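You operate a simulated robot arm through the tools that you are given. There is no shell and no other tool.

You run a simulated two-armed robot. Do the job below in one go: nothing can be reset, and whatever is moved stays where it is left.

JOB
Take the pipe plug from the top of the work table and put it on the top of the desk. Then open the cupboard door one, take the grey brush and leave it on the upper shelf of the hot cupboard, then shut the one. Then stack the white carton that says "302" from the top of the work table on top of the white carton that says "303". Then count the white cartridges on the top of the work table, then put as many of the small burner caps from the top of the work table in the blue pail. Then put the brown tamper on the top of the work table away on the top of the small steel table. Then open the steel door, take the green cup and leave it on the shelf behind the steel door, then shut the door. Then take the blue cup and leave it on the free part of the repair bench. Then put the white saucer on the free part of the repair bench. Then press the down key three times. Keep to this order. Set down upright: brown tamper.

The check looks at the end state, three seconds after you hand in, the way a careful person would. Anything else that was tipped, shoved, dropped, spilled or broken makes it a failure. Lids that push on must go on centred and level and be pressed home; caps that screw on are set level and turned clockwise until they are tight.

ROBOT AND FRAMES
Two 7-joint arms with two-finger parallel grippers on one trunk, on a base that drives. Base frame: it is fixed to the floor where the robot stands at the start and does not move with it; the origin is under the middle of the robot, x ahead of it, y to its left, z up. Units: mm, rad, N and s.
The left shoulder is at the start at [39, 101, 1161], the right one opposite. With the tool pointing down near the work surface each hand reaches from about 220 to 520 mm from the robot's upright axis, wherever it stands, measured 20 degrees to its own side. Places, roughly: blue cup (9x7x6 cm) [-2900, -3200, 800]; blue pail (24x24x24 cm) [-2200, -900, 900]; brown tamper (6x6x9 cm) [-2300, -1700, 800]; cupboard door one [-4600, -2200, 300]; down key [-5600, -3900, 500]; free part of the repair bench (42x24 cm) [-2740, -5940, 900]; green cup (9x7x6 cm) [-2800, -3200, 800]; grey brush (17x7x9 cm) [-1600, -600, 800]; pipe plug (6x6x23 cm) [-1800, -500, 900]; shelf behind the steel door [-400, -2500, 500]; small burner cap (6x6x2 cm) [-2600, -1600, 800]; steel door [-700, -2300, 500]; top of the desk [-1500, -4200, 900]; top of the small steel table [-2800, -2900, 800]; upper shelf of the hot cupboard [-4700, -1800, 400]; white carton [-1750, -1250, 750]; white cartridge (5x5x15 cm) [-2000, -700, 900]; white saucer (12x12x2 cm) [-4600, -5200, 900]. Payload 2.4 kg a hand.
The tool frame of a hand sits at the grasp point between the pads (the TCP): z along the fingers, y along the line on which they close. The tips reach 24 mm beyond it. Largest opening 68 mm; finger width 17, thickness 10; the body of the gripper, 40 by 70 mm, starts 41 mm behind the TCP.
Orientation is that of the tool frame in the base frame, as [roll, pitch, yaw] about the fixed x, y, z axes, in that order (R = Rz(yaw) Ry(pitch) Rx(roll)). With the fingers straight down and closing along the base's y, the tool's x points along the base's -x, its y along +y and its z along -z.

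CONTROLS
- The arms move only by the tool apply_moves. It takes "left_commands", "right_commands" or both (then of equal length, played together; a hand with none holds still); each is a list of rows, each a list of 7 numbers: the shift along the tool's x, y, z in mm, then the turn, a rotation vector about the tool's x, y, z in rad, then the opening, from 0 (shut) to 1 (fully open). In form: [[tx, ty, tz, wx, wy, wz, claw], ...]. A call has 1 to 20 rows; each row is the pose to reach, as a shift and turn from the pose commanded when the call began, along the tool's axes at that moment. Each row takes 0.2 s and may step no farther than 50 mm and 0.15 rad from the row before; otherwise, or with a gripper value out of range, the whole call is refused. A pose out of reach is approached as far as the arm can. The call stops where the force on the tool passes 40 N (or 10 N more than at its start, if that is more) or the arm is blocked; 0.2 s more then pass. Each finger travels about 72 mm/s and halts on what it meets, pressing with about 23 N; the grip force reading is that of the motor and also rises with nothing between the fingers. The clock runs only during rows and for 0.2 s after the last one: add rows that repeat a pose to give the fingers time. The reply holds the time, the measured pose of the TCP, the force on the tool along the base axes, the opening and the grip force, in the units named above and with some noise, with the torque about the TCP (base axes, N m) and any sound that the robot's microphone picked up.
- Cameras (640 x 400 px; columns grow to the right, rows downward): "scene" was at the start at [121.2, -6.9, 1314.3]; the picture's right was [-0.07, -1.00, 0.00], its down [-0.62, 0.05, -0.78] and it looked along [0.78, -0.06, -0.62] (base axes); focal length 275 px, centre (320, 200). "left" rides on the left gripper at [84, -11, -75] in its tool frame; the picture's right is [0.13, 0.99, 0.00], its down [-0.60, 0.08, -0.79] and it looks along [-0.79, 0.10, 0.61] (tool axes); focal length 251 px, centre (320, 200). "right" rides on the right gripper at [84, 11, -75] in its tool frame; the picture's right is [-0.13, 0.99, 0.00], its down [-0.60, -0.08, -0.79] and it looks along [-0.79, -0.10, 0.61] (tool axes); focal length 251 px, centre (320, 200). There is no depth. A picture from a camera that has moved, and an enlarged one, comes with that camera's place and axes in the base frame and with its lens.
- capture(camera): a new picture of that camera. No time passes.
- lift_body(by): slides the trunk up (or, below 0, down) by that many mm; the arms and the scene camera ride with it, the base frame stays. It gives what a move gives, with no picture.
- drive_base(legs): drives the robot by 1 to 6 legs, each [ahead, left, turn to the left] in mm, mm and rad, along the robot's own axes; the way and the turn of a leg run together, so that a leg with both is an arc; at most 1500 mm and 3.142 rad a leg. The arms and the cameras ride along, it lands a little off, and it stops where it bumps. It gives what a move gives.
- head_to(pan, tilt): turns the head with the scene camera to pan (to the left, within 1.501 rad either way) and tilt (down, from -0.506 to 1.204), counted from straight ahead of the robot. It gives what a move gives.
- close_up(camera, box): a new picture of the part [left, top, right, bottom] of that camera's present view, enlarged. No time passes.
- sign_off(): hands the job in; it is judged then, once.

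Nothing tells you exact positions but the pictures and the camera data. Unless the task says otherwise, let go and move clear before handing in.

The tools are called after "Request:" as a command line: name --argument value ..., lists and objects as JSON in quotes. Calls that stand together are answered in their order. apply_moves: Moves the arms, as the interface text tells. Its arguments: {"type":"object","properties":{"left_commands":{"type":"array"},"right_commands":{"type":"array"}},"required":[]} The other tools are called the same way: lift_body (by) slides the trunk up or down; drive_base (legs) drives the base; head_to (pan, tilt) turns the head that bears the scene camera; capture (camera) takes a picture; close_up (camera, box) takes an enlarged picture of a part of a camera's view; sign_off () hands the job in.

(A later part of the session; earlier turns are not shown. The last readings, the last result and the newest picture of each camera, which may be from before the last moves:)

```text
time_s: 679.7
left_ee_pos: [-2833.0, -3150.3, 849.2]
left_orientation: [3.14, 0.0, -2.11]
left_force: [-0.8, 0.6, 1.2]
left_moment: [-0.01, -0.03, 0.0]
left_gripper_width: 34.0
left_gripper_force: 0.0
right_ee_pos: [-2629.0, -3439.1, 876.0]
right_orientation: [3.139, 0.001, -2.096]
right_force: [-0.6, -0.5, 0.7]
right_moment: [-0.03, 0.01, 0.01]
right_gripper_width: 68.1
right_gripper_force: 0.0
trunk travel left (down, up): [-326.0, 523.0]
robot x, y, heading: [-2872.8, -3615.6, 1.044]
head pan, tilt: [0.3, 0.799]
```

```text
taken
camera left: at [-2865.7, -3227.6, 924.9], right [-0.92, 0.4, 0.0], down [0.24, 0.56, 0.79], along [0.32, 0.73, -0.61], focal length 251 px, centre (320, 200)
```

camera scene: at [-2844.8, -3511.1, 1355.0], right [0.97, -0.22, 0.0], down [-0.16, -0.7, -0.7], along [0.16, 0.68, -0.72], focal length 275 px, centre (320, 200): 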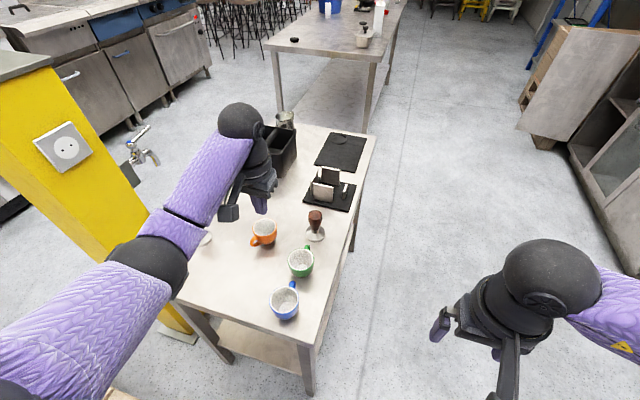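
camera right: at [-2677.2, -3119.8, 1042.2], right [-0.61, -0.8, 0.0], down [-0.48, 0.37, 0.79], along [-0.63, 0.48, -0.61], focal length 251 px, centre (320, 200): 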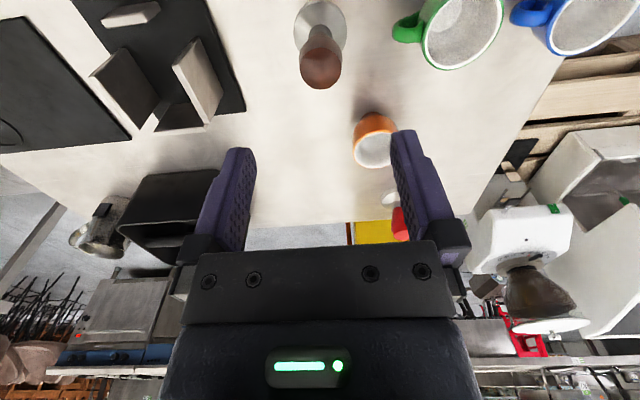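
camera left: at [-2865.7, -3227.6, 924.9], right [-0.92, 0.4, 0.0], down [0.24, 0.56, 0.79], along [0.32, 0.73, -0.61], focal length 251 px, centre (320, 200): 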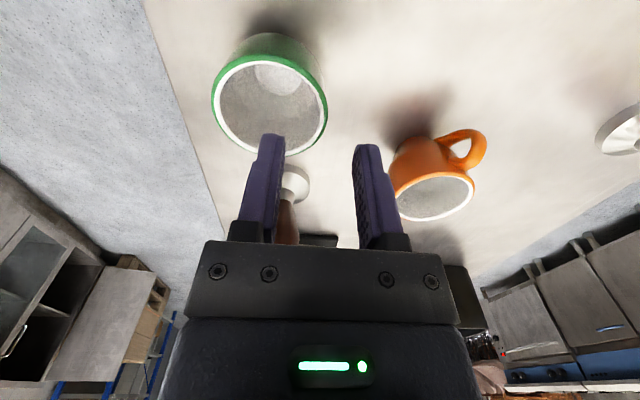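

Aligned: one finger over the cup's inside, the other outside. I lower onto the rim and close.

Request:
apply_moves --left_commands '[[0, 0, 20, 0, 0, 0, 0.5], [0, 0, 40, 0, 0, 0, 0.5], [0, 0, 52, 0, 0, 0, 0.5], [0, 0, 52, 0, 0, 0, 0.3], [0, 0, 52, 0, 0, 0, 0.1], [0, 0, 52, 0, 0, 0, 0], [0, 0, 52, 0, 0, 0, 0]]'

Request:
capture --camera "left"

Request:
close_up --camera "scene" --box '[220, 200, 360, 330]'

```text
time_s: 681.3
left_ee_pos: [-2833.6, -3152.0, 798.9]
left_orientation: [3.142, 0.001, -2.112]
left_force: [3.1, -1.4, 13.5]
left_moment: [-0.35, -0.7, 0.11]
left_gripper_width: 8.9
left_gripper_force: 22.7
right_ee_pos: [-2630.7, -3441.0, 876.2]
right_orientation: [3.138, 0.002, -2.096]
right_force: [0.0, -1.0, -0.2]
right_moment: [0.01, -0.02, 0.0]
right_gripper_width: 67.7
right_gripper_force: 0.1
trunk travel left (down, up): [-326.0, 523.0]
robot x, y, heading: [-2877.5, -3610.9, 1.043]
head pan, tilt: [0.3, 0.799]
```

```text
taken
camera left: at [-2866.6, -3229.5, 873.6], right [-0.92, 0.4, 0.0], down [0.24, 0.56, 0.79], along [0.32, 0.73, -0.61], focal length 251 px, centre (320, 200)
```

left: 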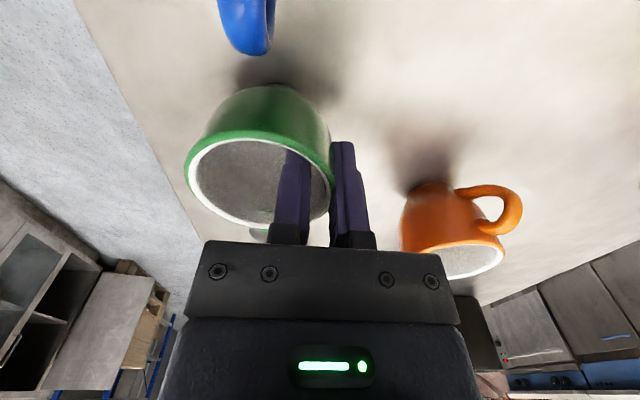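

```text
3.08 times, centred on (290, 265) of scene
camera zoom: at [-2836.6, -3499.1, 1254.5], right [0.97, -0.22, 0.0], down [-0.16, -0.7, -0.7], along [0.16, 0.68, -0.72], focal length 847 px, centre (412, 0)
```

zoom: 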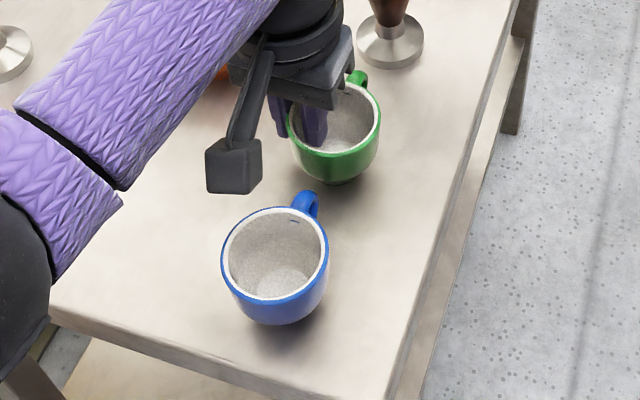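

The rim is pinched (9 mm). I lift gently and check that the cup hangs level.

Request:
apply_moves --left_commands '[[0, 0, -10, 0, 0, 0, 0], [0, 0, -30, 0, 0, 0, 0], [0, 0, -60, 0, 0, 0, 0], [0, 0, -60, 0, 0, 0, 0]]'

Request:
capture --camera "left"

Request:
close_up --camera "scene" --box '[220, 160, 360, 290]'

```text
time_s: 682.3
left_ee_pos: [-2834.8, -3153.1, 859.9]
left_orientation: [3.14, 0.0, -2.11]
left_force: [0.2, 0.7, -1.5]
left_moment: [0.01, 0.01, 0.02]
left_gripper_width: 5.0
left_gripper_force: 23.1
right_ee_pos: [-2630.1, -3440.1, 876.5]
right_orientation: [3.138, 0.001, -2.094]
right_force: [-0.3, -0.1, 0.3]
right_moment: [-0.01, 0.0, -0.01]
right_gripper_width: 68.4
right_gripper_force: 0.0
trunk travel left (down, up): [-326.0, 523.0]
robot x, y, heading: [-2876.1, -3612.4, 1.048]
head pan, tilt: [0.3, 0.799]
```

```text
taken
camera left: at [-2867.9, -3229.6, 935.5], right [-0.92, 0.4, 0.0], down [0.24, 0.56, 0.79], along [0.32, 0.73, -0.61], focal length 251 px, centre (320, 200)
```

left: 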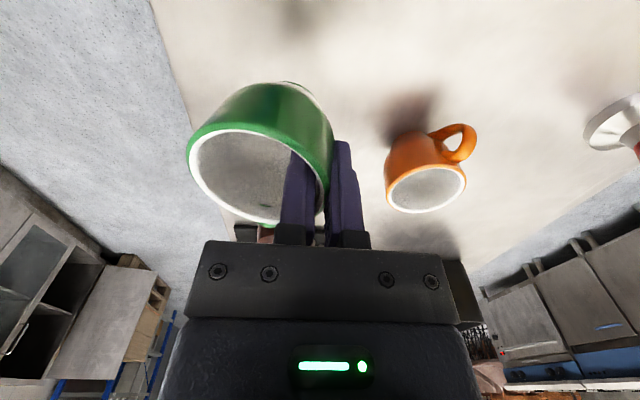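

```text
3.08 times, centred on (290, 225) of scene
camera zoom: at [-2836.8, -3497.8, 1254.2], right [0.97, -0.22, 0.0], down [-0.16, -0.7, -0.7], along [0.16, 0.68, -0.72], focal length 847 px, centre (412, 123)
```

zoom: 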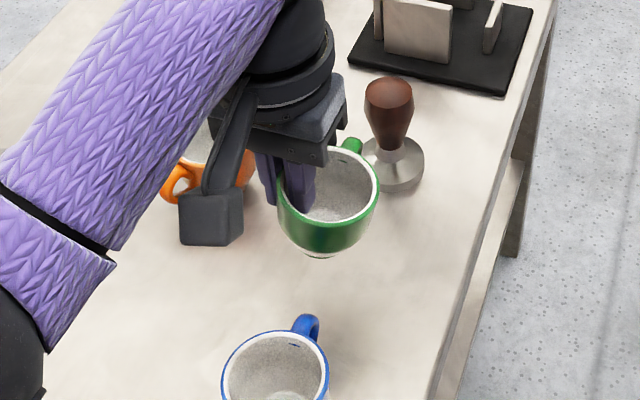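

The cup hangs slightly tilted because its wall tapers. I tilt the hand about 11° to level the cup and look.

Request:
apply_moves --left_commands '[[0, 0, -15, 0.06, 0, 0, 0], [0, 0, -30, 0.13, 0, 0, 0], [0, 0, -45, 0.19, 0, 0, 0], [0, 0, -45, 0.19, 0, 0, 0]]'

Request:
capture --camera "left"

Request:
close_up --camera "scene" --box '[220, 130, 360, 260]'

```text
time_s: 683.3
left_ee_pos: [-2834.7, -3152.1, 905.5]
left_orientation: [-2.951, 0.0, -2.111]
left_force: [0.0, 0.5, -0.4]
left_moment: [0.02, -0.01, -0.02]
left_gripper_width: 5.3
left_gripper_force: 23.4
right_ee_pos: [-2630.1, -3439.6, 876.4]
right_orientation: [3.137, -0.001, -2.096]
right_force: [0.6, -0.5, -0.7]
right_moment: [0.0, 0.01, 0.0]
right_gripper_width: 68.0
right_gripper_force: 0.1
trunk travel left (down, up): [-326.0, 523.0]
robot x, y, heading: [-2876.4, -3612.1, 1.047]
head pan, tilt: [0.3, 0.799]
```

```text
taken
camera left: at [-2879.1, -3221.9, 981.6], right [-0.9, 0.39, -0.19], down [0.12, 0.64, 0.76], along [0.42, 0.67, -0.62], focal length 251 px, centre (320, 200)
```

left: 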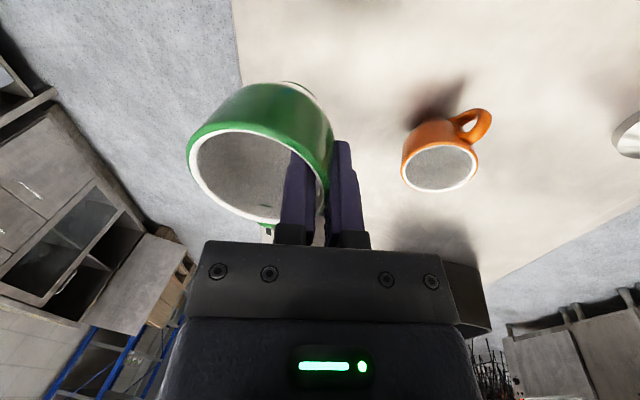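

```text
3.08 times, centred on (290, 195) of scene
camera zoom: at [-2836.8, -3497.8, 1254.2], right [0.97, -0.22, 0.0], down [-0.16, -0.7, -0.7], along [0.16, 0.68, -0.72], focal length 847 px, centre (412, 215)
```

zoom: 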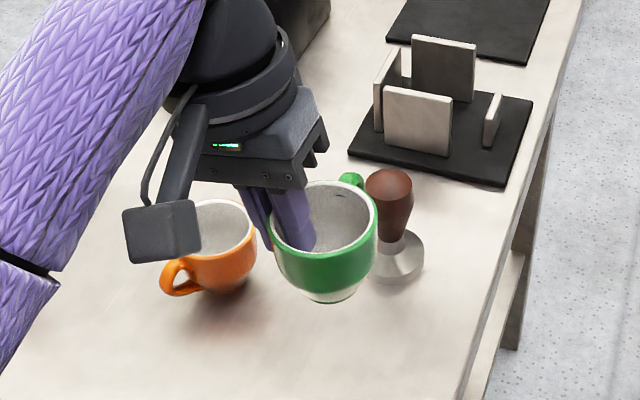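

Still about 9° off; I tilt a bit more.

Request:
apply_moves --left_commands '[[0, 0, 0, 0.08, 0, 0, 0], [0, 0, 0, 0.15, 0, 0, 0], [0, 0, 0, 0.15, 0, 0, 0]]'

Request:
close_up --camera "scene" --box '[240, 150, 340, 240]'

```text
time_s: 684.1
left_ee_pos: [-2834.5, -3150.6, 904.2]
left_orientation: [-2.801, 0.001, -2.109]
left_force: [-0.8, 0.2, -1.0]
left_moment: [0.01, 0.01, 0.02]
left_gripper_width: 4.9
left_gripper_force: 22.6
right_ee_pos: [-2627.8, -3439.2, 875.2]
right_orientation: [3.138, -0.001, -2.096]
right_force: [0.8, -0.1, -0.4]
right_moment: [-0.02, -0.01, -0.03]
right_gripper_width: 68.1
right_gripper_force: 0.0
trunk travel left (down, up): [-326.0, 523.0]
robot x, y, heading: [-2875.5, -3614.1, 1.046]
head pan, tilt: [0.3, 0.799]
```

```text
4.44 times, centred on (290, 195) of scene
camera zoom: at [-2836.8, -3497.8, 1254.2], right [0.97, -0.22, 0.0], down [-0.16, -0.7, -0.7], along [0.16, 0.68, -0.72], focal length 1224 px, centre (453, 222)
```

zoom: 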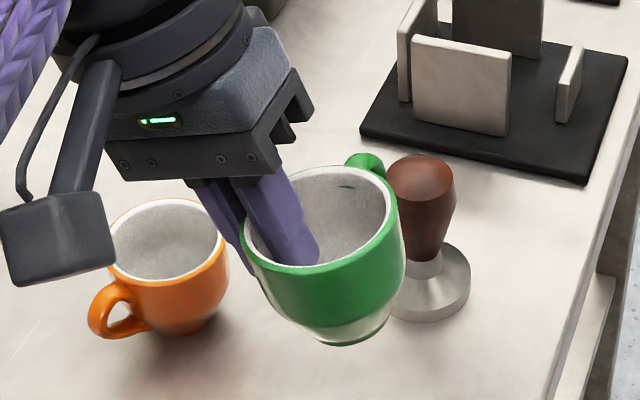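

That overshot; the earlier tilt was level. I go back to it.

Request:
apply_moves --left_commands '[[0, 0, 0, -0.07, 0, 0, 0], [0, 0, 0, -0.14, 0, 0, 0], [0, 0, -20, -0.14, 0, 0, 0]]'

Request:
lift_body --by 80

Request:
drive_base --legs '[[0, -480, 0], [0, 0, -1.57]]'

Request:
capture --camera "left"

```text
time_s: 684.9
left_ee_pos: [-2839.9, -3146.3, 922.5]
left_orientation: [-2.944, 0.0, -2.11]
left_force: [-0.6, 0.3, -1.1]
left_moment: [0.02, 0.03, 0.0]
left_gripper_width: 4.9
left_gripper_force: 22.9
right_ee_pos: [-2629.8, -3439.5, 876.5]
right_orientation: [3.137, -0.001, -2.096]
right_force: [0.6, -0.8, 0.0]
right_moment: [-0.01, 0.01, 0.01]
right_gripper_width: 67.8
right_gripper_force: 0.1
trunk travel left (down, up): [-326.0, 523.0]
robot x, y, heading: [-2878.0, -3614.1, 1.046]
head pan, tilt: [0.3, 0.799]
```

```text
time_s: 686.1
left_ee_pos: [-2841.0, -3146.3, 1002.1]
left_orientation: [-2.943, -0.001, -2.109]
left_force: [0.0, 0.8, -1.4]
left_moment: [0.01, 0.01, -0.01]
left_gripper_width: 4.8
left_gripper_force: 22.7
right_ee_pos: [-2629.5, -3439.1, 954.0]
right_orientation: [3.137, 0.001, -2.096]
right_force: [-1.1, -1.3, -0.3]
right_moment: [-0.01, -0.01, -0.02]
right_gripper_width: 67.9
right_gripper_force: 0.1
trunk travel left (down, up): [-406.0, 443.0]
robot x, y, heading: [-2876.2, -3613.8, 1.043]
head pan, tilt: [0.3, 0.799]
```

```text
time_s: 692.6
left_ee_pos: [-2000.5, -3859.2, 1002.3]
left_orientation: [-2.945, 0.0, 2.664]
left_force: [-1.2, 0.4, -0.8]
left_moment: [0.05, -0.02, 0.0]
left_gripper_width: 5.1
left_gripper_force: 23.3
right_ee_pos: [-2279.0, -4087.2, 957.5]
right_orientation: [3.138, -0.001, 2.679]
right_force: [0.3, 0.3, 0.1]
right_moment: [0.02, 0.0, -0.01]
right_gripper_width: 68.0
right_gripper_force: 0.1
trunk travel left (down, up): [-406.0, 443.0]
robot x, y, heading: [-2467.5, -3850.0, -0.464]
head pan, tilt: [0.3, 0.799]
```

```text
taken
camera left: at [-2071.8, -3815.6, 1078.5], right [0.33, 0.92, -0.2], down [0.64, -0.07, 0.76], along [0.69, -0.38, -0.62], focal length 251 px, centre (320, 200)
```

left: 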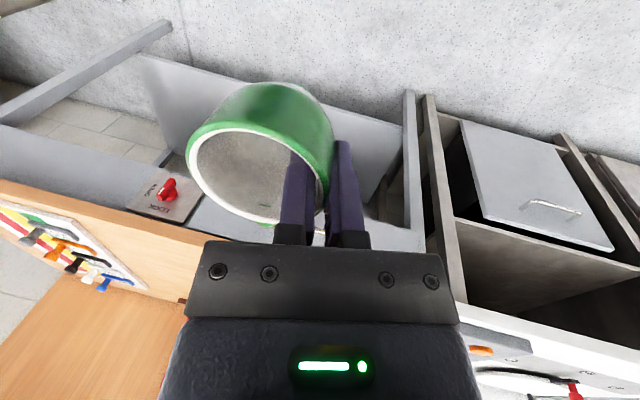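

Request:
drive_base --legs '[[0, 700, -0.06], [0, 700, 0], [0, 640, 0]]'

Request:
head_to --pan 0.25 --tilt 0.8

Request:
capture --camera "scene"

Request:
capture --camera "left"

```text
time_s: 703.1
left_ee_pos: [-999.2, -2106.9, 1003.1]
left_orientation: [-2.943, -0.001, 2.608]
left_force: [0.0, -0.9, -0.4]
left_moment: [-0.01, -0.04, 0.04]
left_gripper_width: 5.0
left_gripper_force: 22.9
right_ee_pos: [-1289.7, -2318.8, 956.3]
right_orientation: [3.14, -0.001, 2.623]
right_force: [0.1, -0.4, 0.6]
right_moment: [-0.02, -0.03, -0.01]
right_gripper_width: 67.9
right_gripper_force: 0.0
trunk travel left (down, up): [-406.0, 443.0]
robot x, y, heading: [-1469.9, -2076.1, -0.516]
head pan, tilt: [0.3, 0.799]
```

```text
time_s: 703.7
left_ee_pos: [-998.6, -2106.7, 1003.0]
left_orientation: [-2.944, -0.001, 2.606]
left_force: [0.1, 0.6, -0.4]
left_moment: [0.03, 0.01, -0.04]
left_gripper_width: 5.0
left_gripper_force: 22.7
right_ee_pos: [-1289.8, -2318.4, 957.0]
right_orientation: [3.136, 0.001, 2.622]
right_force: [0.0, 0.6, 0.6]
right_moment: [0.01, 0.02, 0.01]
right_gripper_width: 68.1
right_gripper_force: 0.0
trunk travel left (down, up): [-406.0, 443.0]
robot x, y, heading: [-1470.6, -2077.4, -0.521]
head pan, tilt: [0.25, 0.799]
```

```text
taken
camera scene: at [-1361.1, -2110.6, 1334.9], right [-0.27, -0.96, 0.0], down [-0.69, 0.19, -0.7], along [0.67, -0.19, -0.72], focal length 275 px, centre (320, 200)
```

scene: 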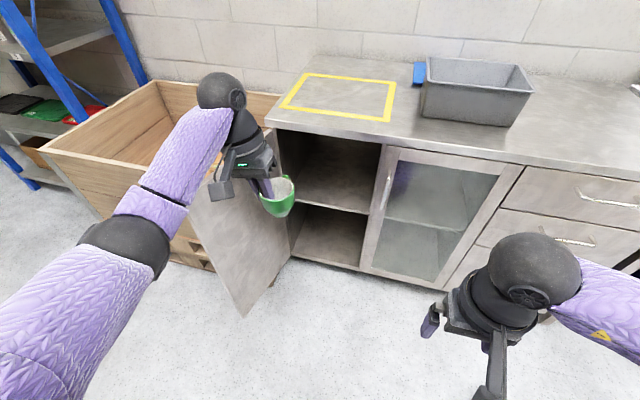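

```text
taken
camera left: at [-1067.8, -2060.1, 1078.4], right [0.38, 0.9, -0.2], down [0.64, -0.11, 0.76], along [0.67, -0.42, -0.62], focal length 251 px, centre (320, 200)
```

left: 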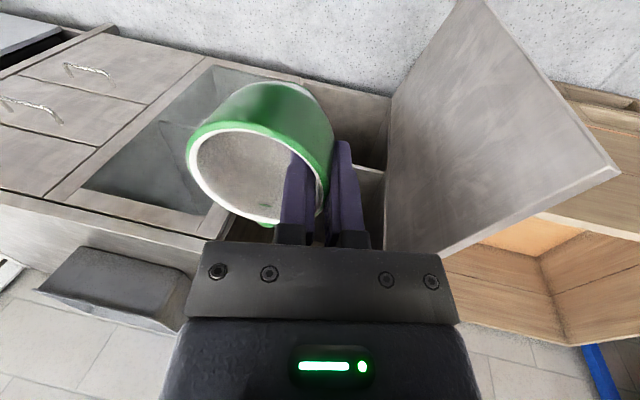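

Door still open; the shelf is at about z 505 with its front edge some 60 mm behind the door plane. I line up, lower the trunk in front of the opening and check.

Request:
drive_base --legs '[[190, -60, 0]]'

Request:
lift_body --by -360

Request:
capture --camera "left"

Request:
capture --camera "scene"

```text
time_s: 705.3
left_ee_pos: [-864.2, -2248.9, 1002.1]
left_orientation: [-2.943, 0.0, 2.613]
left_force: [-0.1, -0.7, -0.5]
left_moment: [0.04, 0.02, 0.0]
left_gripper_width: 4.7
left_gripper_force: 22.8
right_ee_pos: [-1155.9, -2463.6, 955.8]
right_orientation: [3.138, 0.0, 2.627]
right_force: [-0.3, 0.1, -0.8]
right_moment: [-0.01, 0.02, 0.01]
right_gripper_width: 67.9
right_gripper_force: 0.0
trunk travel left (down, up): [-406.0, 443.0]
robot x, y, heading: [-1335.0, -2219.2, -0.512]
head pan, tilt: [0.25, 0.799]
```

```text
time_s: 708.8
left_ee_pos: [-864.5, -2248.3, 643.1]
left_orientation: [-2.944, 0.001, 2.613]
left_force: [0.0, 0.5, -1.7]
left_moment: [0.04, 0.0, -0.03]
left_gripper_width: 4.8
left_gripper_force: 22.8
right_ee_pos: [-1156.3, -2461.7, 591.1]
right_orientation: [3.138, -0.021, 2.627]
right_force: [0.4, -0.4, 0.2]
right_moment: [-0.02, -0.02, 0.01]
right_gripper_width: 67.9
right_gripper_force: 0.1
trunk travel left (down, up): [-46.0, 803.0]
robot x, y, heading: [-1334.6, -2212.3, -0.513]
head pan, tilt: [0.25, 0.799]
```

```text
taken
camera left: at [-934.7, -2202.3, 718.5], right [0.38, 0.9, -0.2], down [0.64, -0.1, 0.76], along [0.67, -0.41, -0.62], focal length 251 px, centre (320, 200)
```

left: 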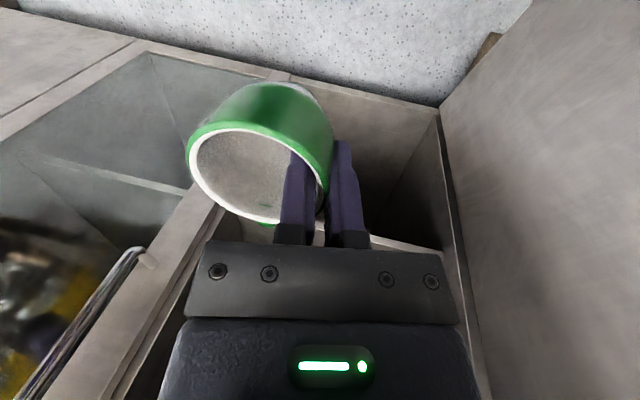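

```text
taken
camera scene: at [-1148.7, -2299.1, 967.3], right [-0.26, -0.97, 0.0], down [-0.69, 0.19, -0.7], along [0.67, -0.18, -0.72], focal length 275 px, centre (320, 200)
```

scene: 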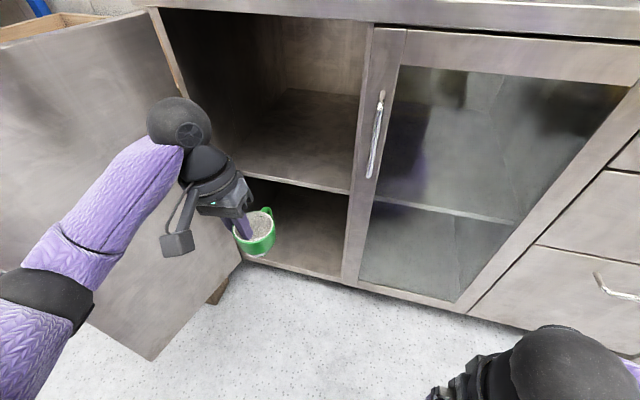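

Plenty of height in the opening. I lower the cup to just above shelf level in front of it, then drive in.

Request:
apply_moves --left_commands '[[0, 5, 25, 0, 0, 0, 0], [0, 10, 50, 0, 0, 0, 0], [0, 12.2, 60.8, 0, 0, 0, 0], [0, 12.2, 60.8, 0, 0, 0, 0]]'

Request:
drive_base --legs '[[200, 0, -0.01]]'

Request:
capture --camera "left"

Request:
capture --camera "scene"

```text
time_s: 709.8
left_ee_pos: [-866.1, -2248.1, 579.3]
left_orientation: [-2.942, -0.002, 2.614]
left_force: [0.3, -0.6, -0.3]
left_moment: [0.04, -0.04, -0.02]
left_gripper_width: 5.0
left_gripper_force: 23.0
right_ee_pos: [-1155.7, -2462.6, 591.2]
right_orientation: [3.137, -0.022, 2.626]
right_force: [-0.5, 0.3, -0.4]
right_moment: [-0.01, 0.02, 0.0]
right_gripper_width: 67.8
right_gripper_force: 0.0
trunk travel left (down, up): [-46.0, 803.0]
robot x, y, heading: [-1328.7, -2218.9, -0.517]
head pan, tilt: [0.25, 0.799]
```

```text
time_s: 711.4
left_ee_pos: [-686.7, -2354.4, 578.3]
left_orientation: [-2.942, -0.002, 2.606]
left_force: [-0.4, 0.6, -1.1]
left_moment: [0.0, -0.01, 0.0]
left_gripper_width: 5.2
left_gripper_force: 23.3
right_ee_pos: [-979.5, -2566.2, 592.3]
right_orientation: [3.138, -0.023, 2.621]
right_force: [-0.7, -1.0, -0.2]
right_moment: [0.0, 0.05, 0.0]
right_gripper_width: 67.9
right_gripper_force: 0.1
trunk travel left (down, up): [-46.0, 803.0]
robot x, y, heading: [-1153.4, -2320.2, -0.52]
head pan, tilt: [0.25, 0.799]
```

```text
taken
camera left: at [-756.0, -2306.6, 654.8], right [0.38, 0.9, -0.2], down [0.64, -0.11, 0.76], along [0.67, -0.42, -0.62], focal length 251 px, centre (320, 200)
```

left: 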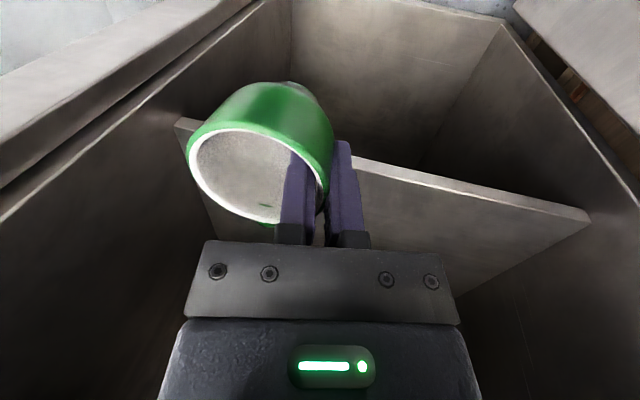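

```text
taken
camera scene: at [-970.7, -2402.2, 967.3], right [-0.27, -0.96, 0.0], down [-0.69, 0.19, -0.7], along [0.67, -0.19, -0.72], focal length 275 px, centre (320, 200)
```

scene: 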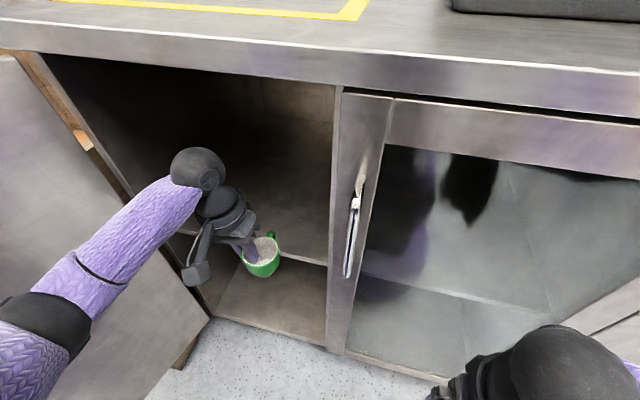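

The cup is at the opening, a little above shelf level. I raise it 10 mm and go further in.

Request:
apply_moves --left_commands '[[0, -2, -10, 0, 0, 0, 0], [0, -2, -10, 0, 0, 0, 0]]'

Request:
drive_base --legs '[[75, 0, 0]]'

Request:
apply_moves --left_commands '[[-15, 0, 0, 0, 0, 0, 0], [-30, 0, 0, 0, 0, 0, 0], [-40, 0, 0, 0, 0, 0, 0], [-40, 0, 0, 0, 0, 0, 0]]'

Request:
capture --camera "left"

Request:
capture --camera "scene"

```text
time_s: 712.0
left_ee_pos: [-687.9, -2352.1, 588.6]
left_orientation: [-2.943, -0.002, 2.605]
left_force: [-0.3, -0.1, -1.1]
left_moment: [0.0, -0.02, 0.0]
left_gripper_width: 5.3
left_gripper_force: 23.0
right_ee_pos: [-979.4, -2565.0, 591.6]
right_orientation: [3.139, -0.024, 2.618]
right_force: [-0.3, -0.1, 0.5]
right_moment: [0.01, -0.01, -0.01]
right_gripper_width: 67.7
right_gripper_force: 0.1
trunk travel left (down, up): [-46.0, 803.0]
robot x, y, heading: [-1153.9, -2317.3, -0.52]
head pan, tilt: [0.25, 0.799]
```

```text
time_s: 713.0
left_ee_pos: [-622.8, -2390.0, 588.7]
left_orientation: [-2.943, -0.001, 2.606]
left_force: [-0.1, 0.5, -1.6]
left_moment: [0.01, -0.01, -0.01]
left_gripper_width: 4.8
left_gripper_force: 23.4
right_ee_pos: [-914.3, -2603.1, 591.8]
right_orientation: [3.139, -0.022, 2.621]
right_force: [0.4, 0.4, 0.6]
right_moment: [-0.03, 0.0, 0.01]
right_gripper_width: 68.2
right_gripper_force: 0.0
trunk travel left (down, up): [-46.0, 803.0]
robot x, y, heading: [-1092.2, -2357.4, -0.522]
head pan, tilt: [0.25, 0.799]
```

```text
time_s: 714.0
left_ee_pos: [-588.5, -2411.8, 587.7]
left_orientation: [-2.942, -0.002, 2.604]
left_force: [0.2, 0.9, -0.5]
left_moment: [0.01, -0.01, 0.0]
left_gripper_width: 5.1
left_gripper_force: 23.1
right_ee_pos: [-914.3, -2603.7, 591.8]
right_orientation: [3.137, -0.021, 2.62]
right_force: [0.0, 0.7, -0.7]
right_moment: [0.01, -0.03, 0.02]
right_gripper_width: 68.1
right_gripper_force: 0.1
trunk travel left (down, up): [-46.0, 803.0]
robot x, y, heading: [-1088.7, -2355.6, -0.518]
head pan, tilt: [0.25, 0.799]
```

```text
taken
camera left: at [-657.1, -2364.8, 663.7], right [0.39, 0.9, -0.2], down [0.64, -0.11, 0.76], along [0.67, -0.42, -0.62], focal length 251 px, centre (320, 200)
```

left: 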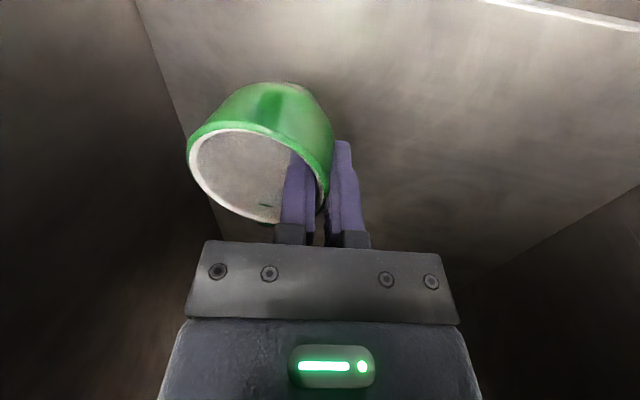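

```text
taken
camera scene: at [-905.8, -2439.6, 967.3], right [-0.27, -0.96, 0.0], down [-0.69, 0.19, -0.7], along [0.67, -0.19, -0.72], focal length 275 px, centre (320, 200)
```

scene: 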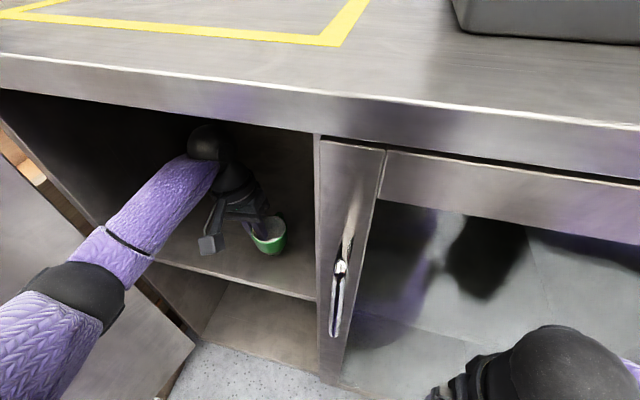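

The cup is well over the shelf. I lower it until it touches.

Request:
apply_moves --left_commands '[[0, 1, 5, 0, 0, 0, 0], [0, 2, 10, 0, 0, 0, 0], [0, 2.6, 13, 0, 0, 0, 0], [0, 3.2, 16, 0, 0, 0, 0], [0, 3.7, 18.5, 0, 0, 0, 0], [0, 4.2, 21, 0, 0, 0, 0], [0, 4.7, 23.5, 0, 0, 0, 0]]'

Request:
capture --camera "left"

```text
time_s: 715.6
left_ee_pos: [-587.6, -2410.5, 564.1]
left_orientation: [-2.942, -0.002, 2.606]
left_force: [0.1, 0.0, -1.2]
left_moment: [0.01, -0.02, 0.0]
left_gripper_width: 5.1
left_gripper_force: 22.9
right_ee_pos: [-913.7, -2602.8, 590.8]
right_orientation: [3.139, -0.024, 2.62]
right_force: [0.2, -0.1, 1.0]
right_moment: [-0.01, 0.0, 0.0]
right_gripper_width: 68.1
right_gripper_force: 0.0
trunk travel left (down, up): [-46.0, 803.0]
robot x, y, heading: [-1090.0, -2358.7, -0.519]
head pan, tilt: [0.25, 0.799]
```

```text
taken
camera left: at [-656.6, -2363.6, 641.2], right [0.39, 0.9, -0.2], down [0.64, -0.11, 0.76], along [0.67, -0.42, -0.62], focal length 251 px, centre (320, 200)
```

left: 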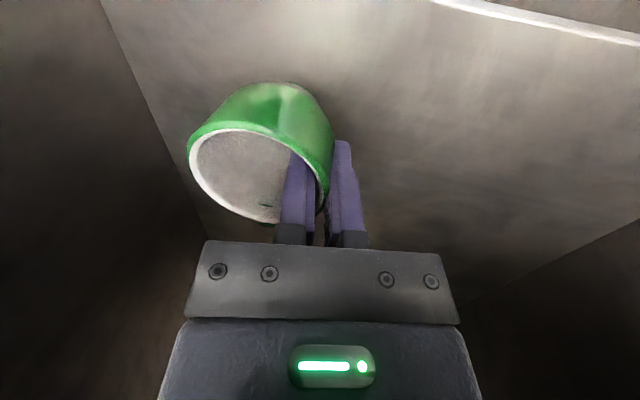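

Request:
apply_moves --left_commands '[[0, 0.6, 3, 0, 0, 0, 0], [0, 1.2, 6, 0, 0, 0, 0], [0, 1.8, 9, 0, 0, 0, 0], [0, 2.4, 12, 0, 0, 0, 0], [0, 3, 15, 0, 0, 0, 0], [0, 3.6, 18, 0, 0, 0, 0], [0, 4.2, 21, 0, 0, 0, 0]]'

Request:
capture --camera "left"

```text
time_s: 717.2
left_ee_pos: [-588.2, -2410.7, 545.7]
left_orientation: [-2.943, 0.004, 2.604]
left_force: [3.8, -4.2, 19.4]
left_moment: [-0.2, -0.03, 0.08]
left_gripper_width: 5.4
left_gripper_force: 23.1
right_ee_pos: [-915.0, -2603.5, 591.9]
right_orientation: [3.135, -0.021, 2.619]
right_force: [0.8, -0.5, 0.4]
right_moment: [0.01, 0.0, -0.02]
right_gripper_width: 67.9
right_gripper_force: 0.0
trunk travel left (down, up): [-46.0, 803.0]
robot x, y, heading: [-1089.1, -2356.7, -0.523]
head pan, tilt: [0.25, 0.799]
```

```text
taken
camera left: at [-657.2, -2363.5, 620.7], right [0.39, 0.9, -0.2], down [0.64, -0.11, 0.76], along [0.67, -0.42, -0.61], focal length 251 px, centre (320, 200)
```

left: 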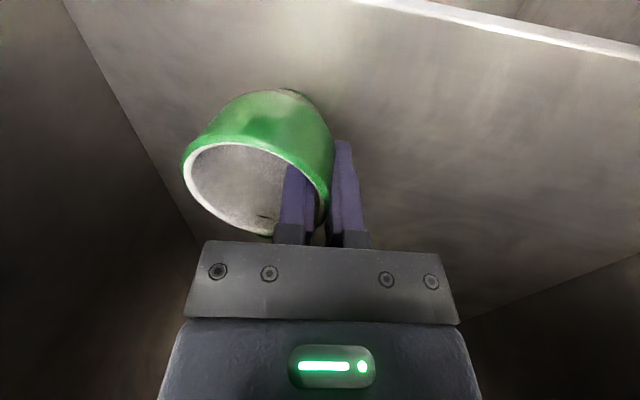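

Contact; the cup is standing. I ease off a little and open the fingers halfway.

Request:
apply_moves --left_commands '[[0, -0.4, -2, 0, 0, 0, 0], [0, -0.4, -2, 0, 0, 0, 0.15], [0, -0.4, -2, 0, 0, 0, 0.3], [0, -0.4, -2, 0, 0, 0, 0.45], [0, -0.4, -2, 0, 0, 0, 0.45]]'

Request:
capture --camera "left"

```text
time_s: 718.4
left_ee_pos: [-588.9, -2410.5, 545.2]
left_orientation: [-2.941, -0.002, 2.604]
left_force: [-0.4, -0.1, 0.3]
left_moment: [-0.01, 0.0, -0.04]
left_gripper_width: 30.7
left_gripper_force: 0.1
right_ee_pos: [-913.6, -2603.1, 590.9]
right_orientation: [3.138, -0.023, 2.621]
right_force: [0.4, 0.4, 0.1]
right_moment: [0.0, 0.01, 0.01]
right_gripper_width: 68.1
right_gripper_force: 0.1
trunk travel left (down, up): [-46.0, 803.0]
robot x, y, heading: [-1088.9, -2358.1, -0.519]
head pan, tilt: [0.25, 0.799]
```

```text
taken
camera left: at [-657.1, -2363.2, 620.7], right [0.39, 0.9, -0.2], down [0.64, -0.11, 0.76], along [0.67, -0.42, -0.62], focal length 251 px, centre (320, 200)
```

left: 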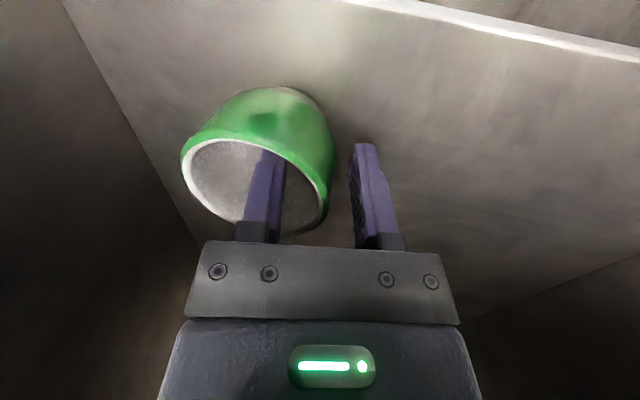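

The cup is free and stands. I raise the fingers vertically out of it and withdraw.

Request:
apply_moves --left_commands '[[0, -2, -10, 0, 0, 0, 0.45], [0, -5, -25, 0, 0, 0, 0.45], [0, -9.8, -49, 0, 0, 0, 0.45], [0, -13, -64, 0, 0, 0, 0.45], [0, -13, -64, 0, 0, 0, 0.45]]'

Request:
capture --camera "left"

Request:
capture --camera "scene"

```text
time_s: 719.6
left_ee_pos: [-587.0, -2410.7, 610.1]
left_orientation: [-2.944, -0.001, 2.606]
left_force: [-1.0, 0.3, -0.3]
left_moment: [0.0, -0.04, -0.01]
left_gripper_width: 30.6
left_gripper_force: 0.1
right_ee_pos: [-914.3, -2603.7, 591.5]
right_orientation: [3.139, -0.021, 2.62]
right_force: [-0.2, 0.6, -1.1]
right_moment: [-0.01, 0.0, 0.0]
right_gripper_width: 68.0
right_gripper_force: 0.1
trunk travel left (down, up): [-46.0, 803.0]
robot x, y, heading: [-1087.4, -2354.8, -0.518]
head pan, tilt: [0.25, 0.799]
```

```text
taken
camera left: at [-655.5, -2364.2, 686.6], right [0.39, 0.9, -0.2], down [0.64, -0.11, 0.76], along [0.67, -0.42, -0.62], focal length 251 px, centre (320, 200)
```

left: 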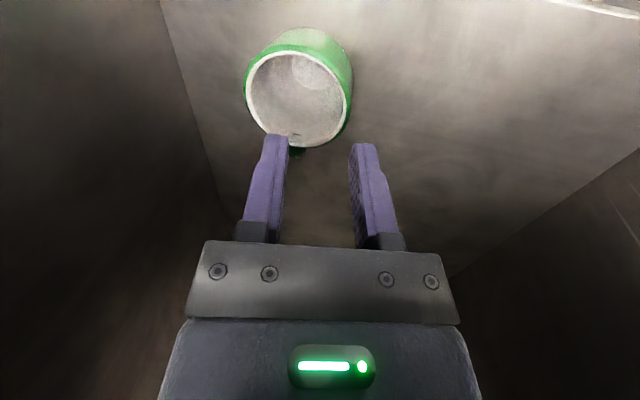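

```text
taken
camera scene: at [-905.9, -2439.6, 967.3], right [-0.27, -0.96, 0.0], down [-0.69, 0.19, -0.7], along [0.67, -0.19, -0.72], focal length 275 px, centre (320, 200)
```

scene: 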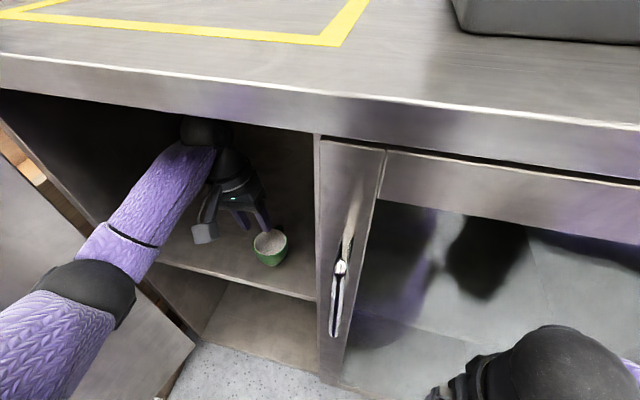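

The green cup stands upright on the shelf. I back straight out.

Request:
drive_base --legs '[[-330, 0, 0]]'

Request:
lift_body --by 380

Request:
apply_moves --left_commands '[[0, 0, 0, -0.07, 0, 0, 0.2], [0, 0, 0, -0.14, 0, 0, 0], [0, 0, 0, -0.198, 0, 0, 0], [0, 0, 0, -0.198, 0, 0, 0]]'

Request:
capture --camera "scene"

```text
time_s: 721.9
left_ee_pos: [-880.2, -2247.1, 611.4]
left_orientation: [-2.942, 0.0, 2.591]
left_force: [-0.5, 0.1, 0.3]
left_moment: [0.01, -0.02, 0.0]
left_gripper_width: 30.4
left_gripper_force: 0.1
right_ee_pos: [-1209.0, -2435.9, 591.4]
right_orientation: [3.138, -0.022, 2.606]
right_force: [0.9, -0.3, -0.5]
right_moment: [0.01, 0.01, 0.01]
right_gripper_width: 68.1
right_gripper_force: 0.0
trunk travel left (down, up): [-46.0, 803.0]
robot x, y, heading: [-1377.2, -2189.3, -0.538]
head pan, tilt: [0.25, 0.799]
```

```text
time_s: 725.5
left_ee_pos: [-878.2, -2247.7, 990.7]
left_orientation: [-2.941, -0.001, 2.591]
left_force: [0.5, 0.3, -0.4]
left_moment: [0.01, -0.02, 0.02]
left_gripper_width: 30.9
left_gripper_force: 0.0
right_ee_pos: [-1208.7, -2434.7, 972.0]
right_orientation: [3.137, -0.023, 2.605]
right_force: [0.9, -0.3, 0.5]
right_moment: [-0.02, 0.0, 0.03]
right_gripper_width: 68.0
right_gripper_force: 0.1
trunk travel left (down, up): [-426.0, 423.0]
robot x, y, heading: [-1376.5, -2186.5, -0.538]
head pan, tilt: [0.25, 0.799]
```

```text
time_s: 726.5
left_ee_pos: [-879.8, -2247.9, 990.3]
left_orientation: [-3.14, 0.0, 2.591]
left_force: [0.1, -0.4, -0.1]
left_moment: [-0.01, -0.01, 0.0]
left_gripper_width: 0.0
left_gripper_force: 23.2
right_ee_pos: [-1209.2, -2435.5, 971.1]
right_orientation: [3.138, -0.022, 2.606]
right_force: [0.2, -0.6, 0.7]
right_moment: [0.0, -0.04, 0.02]
right_gripper_width: 67.8
right_gripper_force: 0.1
trunk travel left (down, up): [-426.0, 423.0]
robot x, y, heading: [-1380.7, -2185.6, -0.539]
head pan, tilt: [0.25, 0.799]
```

```text
taken
camera scene: at [-1279.2, -2223.9, 1355.0], right [-0.28, -0.96, 0.0], down [-0.69, 0.2, -0.7], along [0.67, -0.2, -0.72], focal length 275 px, centre (320, 200)
```

scene: 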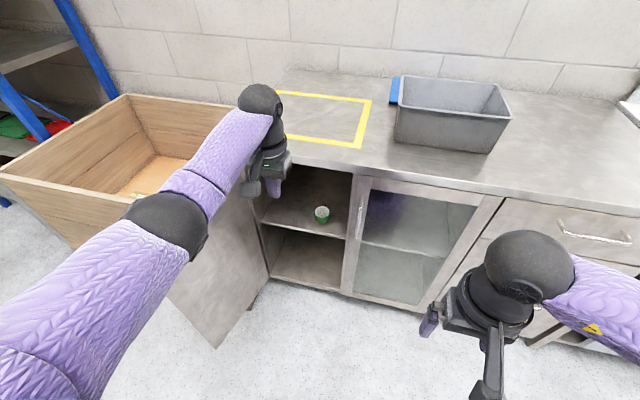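

The cup stands inside. Now I shut the door: I shift left so the hand passes over the leaf to its outer side.

Request:
drive_base --legs '[[0, 265, 0.015]]'

Request:
capture --camera "left"

Request:
head_to --pan 0.5 --tilt 0.9

Request:
capture --camera "scene"

```text
time_s: 728.4
left_ee_pos: [-743.0, -2008.0, 989.6]
left_orientation: [-3.139, -0.002, 2.601]
left_force: [-0.3, 0.2, 0.3]
left_moment: [-0.02, 0.02, 0.01]
left_gripper_width: 0.0
left_gripper_force: 23.1
right_ee_pos: [-1069.8, -2200.1, 970.7]
right_orientation: [3.137, -0.022, 2.617]
right_force: [0.0, 0.8, 0.1]
right_moment: [-0.03, -0.02, 0.0]
right_gripper_width: 68.2
right_gripper_force: 0.1
trunk travel left (down, up): [-426.0, 423.0]
robot x, y, heading: [-1243.7, -1956.6, -0.523]
head pan, tilt: [0.25, 0.799]
```

```text
taken
camera left: at [-818.6, -1974.0, 1065.8], right [0.4, 0.92, 0.0], down [0.56, -0.24, 0.79], along [0.73, -0.32, -0.61], focal length 251 px, centre (320, 200)
```

left: 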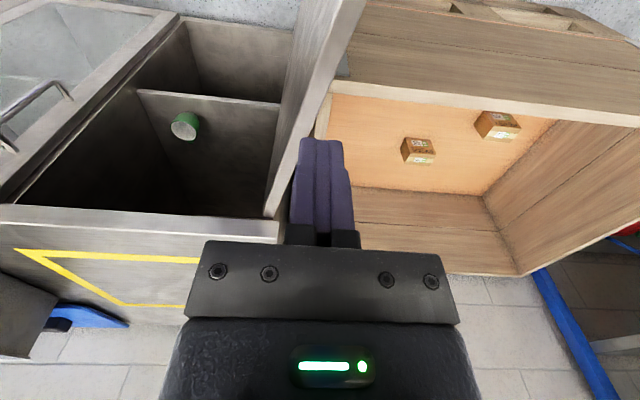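

```text
time_s: 729.2
left_ee_pos: [-743.0, -2007.5, 992.1]
left_orientation: [-3.14, -0.001, 2.6]
left_force: [-0.6, -0.2, 0.1]
left_moment: [-0.01, -0.03, -0.02]
left_gripper_width: 0.1
left_gripper_force: 22.8
right_ee_pos: [-1070.6, -2200.3, 970.0]
right_orientation: [3.138, -0.023, 2.616]
right_force: [0.1, -0.4, -0.1]
right_moment: [-0.03, -0.01, -0.03]
right_gripper_width: 68.0
right_gripper_force: 0.0
trunk travel left (down, up): [-426.0, 423.0]
robot x, y, heading: [-1244.1, -1951.9, -0.523]
head pan, tilt: [0.499, 0.901]
```

```text
taken
camera scene: at [-1144.1, -1969.7, 1347.2], right [-0.03, -1.0, 0.0], down [-0.78, 0.02, -0.62], along [0.62, -0.02, -0.78], focal length 275 px, centre (320, 200)
```

scene: 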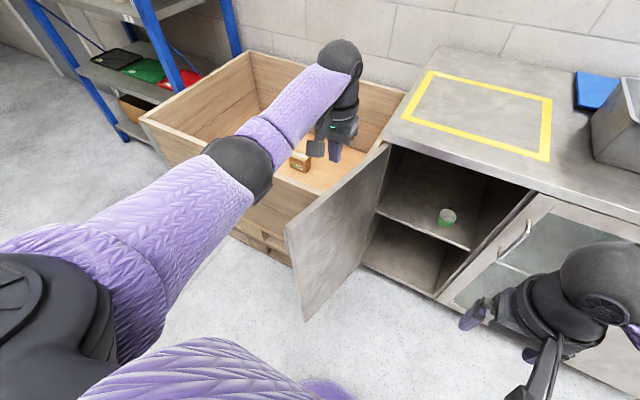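

The leaf leans a bit past 90° near the crate. I shift further left so the hand is beyond it, then lower.

Request:
drive_base --legs '[[10, 75, 0]]'

Request:
capture --camera "left"

```text
time_s: 730.2
left_ee_pos: [-697.4, -1948.4, 990.3]
left_orientation: [-3.14, -0.001, 2.601]
left_force: [-0.1, -0.1, -0.5]
left_moment: [-0.01, 0.03, 0.03]
left_gripper_width: 0.0
left_gripper_force: 22.9
right_ee_pos: [-1022.9, -2139.9, 971.6]
right_orientation: [3.138, -0.024, 2.617]
right_force: [0.2, 0.3, 0.3]
right_moment: [-0.04, -0.01, 0.01]
right_gripper_width: 68.1
right_gripper_force: 0.0
trunk travel left (down, up): [-426.0, 423.0]
robot x, y, heading: [-1196.7, -1892.4, -0.524]
head pan, tilt: [0.499, 0.901]
```

```text
taken
camera left: at [-772.3, -1914.0, 1065.7], right [0.4, 0.92, 0.0], down [0.56, -0.24, 0.79], along [0.73, -0.32, -0.61], focal length 251 px, centre (320, 200)
```

left: 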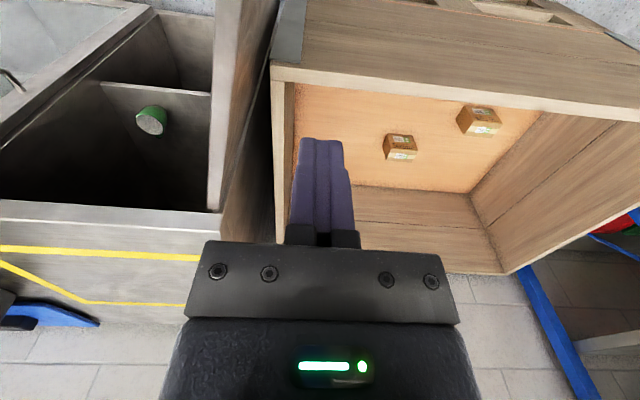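

The hand is clear of the leaf on its outer side, in front of the crate. I lower it and push the leaf to the right.

Request:
apply_moves --left_commands '[[0, 0, 45, 0, 0, 0, 0], [0, 0, 90, 0, 0, 0, 0], [0, 0, 130, 0, 0, 0, 0], [0, 0, 155, 0, 0, 0, 0], [0, 0, 155, 0, 0, 0, 0]]'

Request:
capture --camera "left"

Request:
drive_base --legs '[[0, -200, 0]]'

Request:
capture --camera "left"

Request:
capture --camera "scene"

```text
time_s: 731.4
left_ee_pos: [-710.3, -1941.4, 842.3]
left_orientation: [-3.139, 0.0, 2.6]
left_force: [-0.3, 0.1, -0.1]
left_moment: [-0.04, -0.01, -0.01]
left_gripper_width: 0.0
left_gripper_force: 23.0
left hand out of reach, approached as far as the arm can: row 3, 4, 5
right_ee_pos: [-1023.0, -2139.5, 972.2]
right_orientation: [3.138, -0.023, 2.615]
right_force: [0.0, 0.2, 0.3]
right_moment: [-0.06, 0.03, -0.01]
right_gripper_width: 68.0
right_gripper_force: 0.0
trunk travel left (down, up): [-426.0, 423.0]
robot x, y, heading: [-1193.6, -1893.0, -0.521]
head pan, tilt: [0.499, 0.901]
```

```text
taken
camera left: at [-786.8, -1907.6, 916.7], right [0.4, 0.92, 0.0], down [0.56, -0.24, 0.79], along [0.73, -0.32, -0.61], focal length 251 px, centre (320, 200)
```

left: 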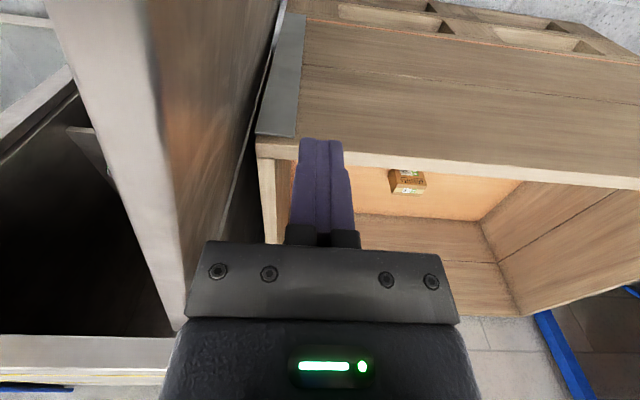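

```text
time_s: 733.0
left_ee_pos: [-813.2, -2117.5, 842.3]
left_orientation: [-3.138, -0.003, 2.601]
left_force: [0.1, 0.5, -0.1]
left_moment: [0.03, -0.01, -0.01]
left_gripper_width: 0.0
left_gripper_force: 22.6
right_ee_pos: [-1126.0, -2314.9, 971.0]
right_orientation: [3.136, -0.023, 2.618]
right_force: [0.4, -1.2, 0.8]
right_moment: [0.02, 0.04, 0.0]
right_gripper_width: 68.0
right_gripper_force: 0.1
trunk travel left (down, up): [-426.0, 423.0]
robot x, y, heading: [-1298.0, -2068.6, -0.523]
head pan, tilt: [0.499, 0.901]
```

```text
taken
camera left: at [-888.9, -2083.4, 917.0], right [0.4, 0.92, 0.0], down [0.56, -0.24, 0.79], along [0.73, -0.32, -0.61], focal length 251 px, centre (320, 200)
```

left: 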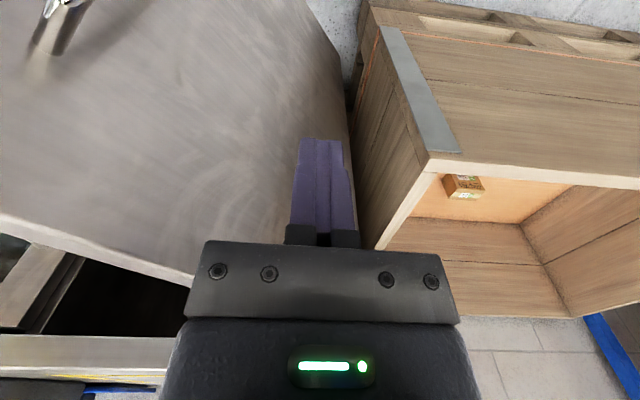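

```text
taken
camera scene: at [-1200.3, -2085.8, 1347.2], right [-0.03, -1.0, 0.0], down [-0.78, 0.02, -0.62], along [0.62, -0.02, -0.78], focal length 275 px, centre (320, 200)
```

scene: 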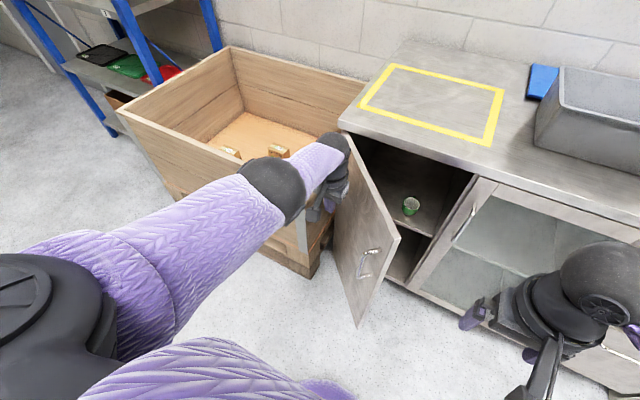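

Request:
drive_base --legs '[[60, -130, 0]]'

Request:
capture --camera "left"

Request:
capture --camera "scene"

```text
time_s: 734.4
left_ee_pos: [-822.5, -2259.0, 841.5]
left_orientation: [-3.141, -0.002, 2.604]
left_force: [-0.2, -0.5, 0.4]
left_moment: [0.03, -0.04, -0.03]
left_gripper_width: 0.2
left_gripper_force: 22.9
right_ee_pos: [-1136.5, -2457.8, 972.5]
right_orientation: [3.137, -0.023, 2.62]
right_force: [0.0, -0.9, -0.3]
right_moment: [0.01, -0.02, -0.02]
right_gripper_width: 68.0
right_gripper_force: 0.0
trunk travel left (down, up): [-426.0, 423.0]
robot x, y, heading: [-1311.3, -2205.8, -0.521]
head pan, tilt: [0.499, 0.901]
```

```text
taken
camera left: at [-899.7, -2224.5, 916.9], right [0.4, 0.92, 0.0], down [0.56, -0.24, 0.79], along [0.73, -0.31, -0.61], focal length 251 px, centre (320, 200)
```

left: 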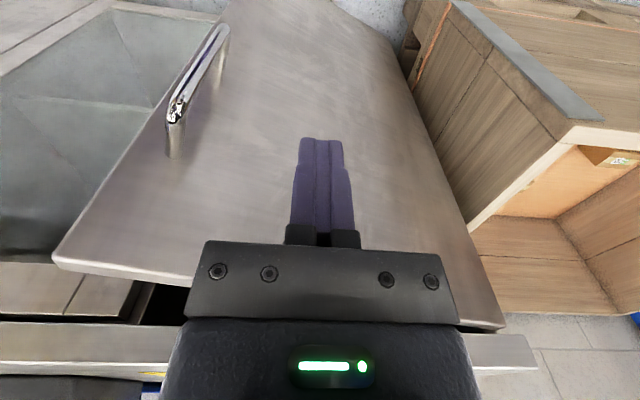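

```text
taken
camera scene: at [-1211.1, -2227.4, 1347.1], right [-0.02, -1.0, 0.0], down [-0.78, 0.02, -0.62], along [0.62, -0.01, -0.78], focal length 275 px, centre (320, 200)
```

scene: 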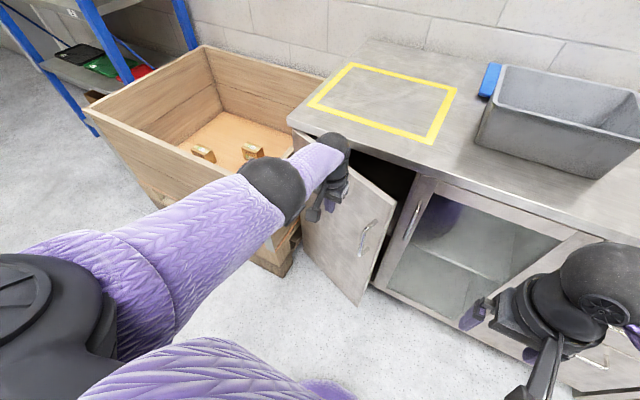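

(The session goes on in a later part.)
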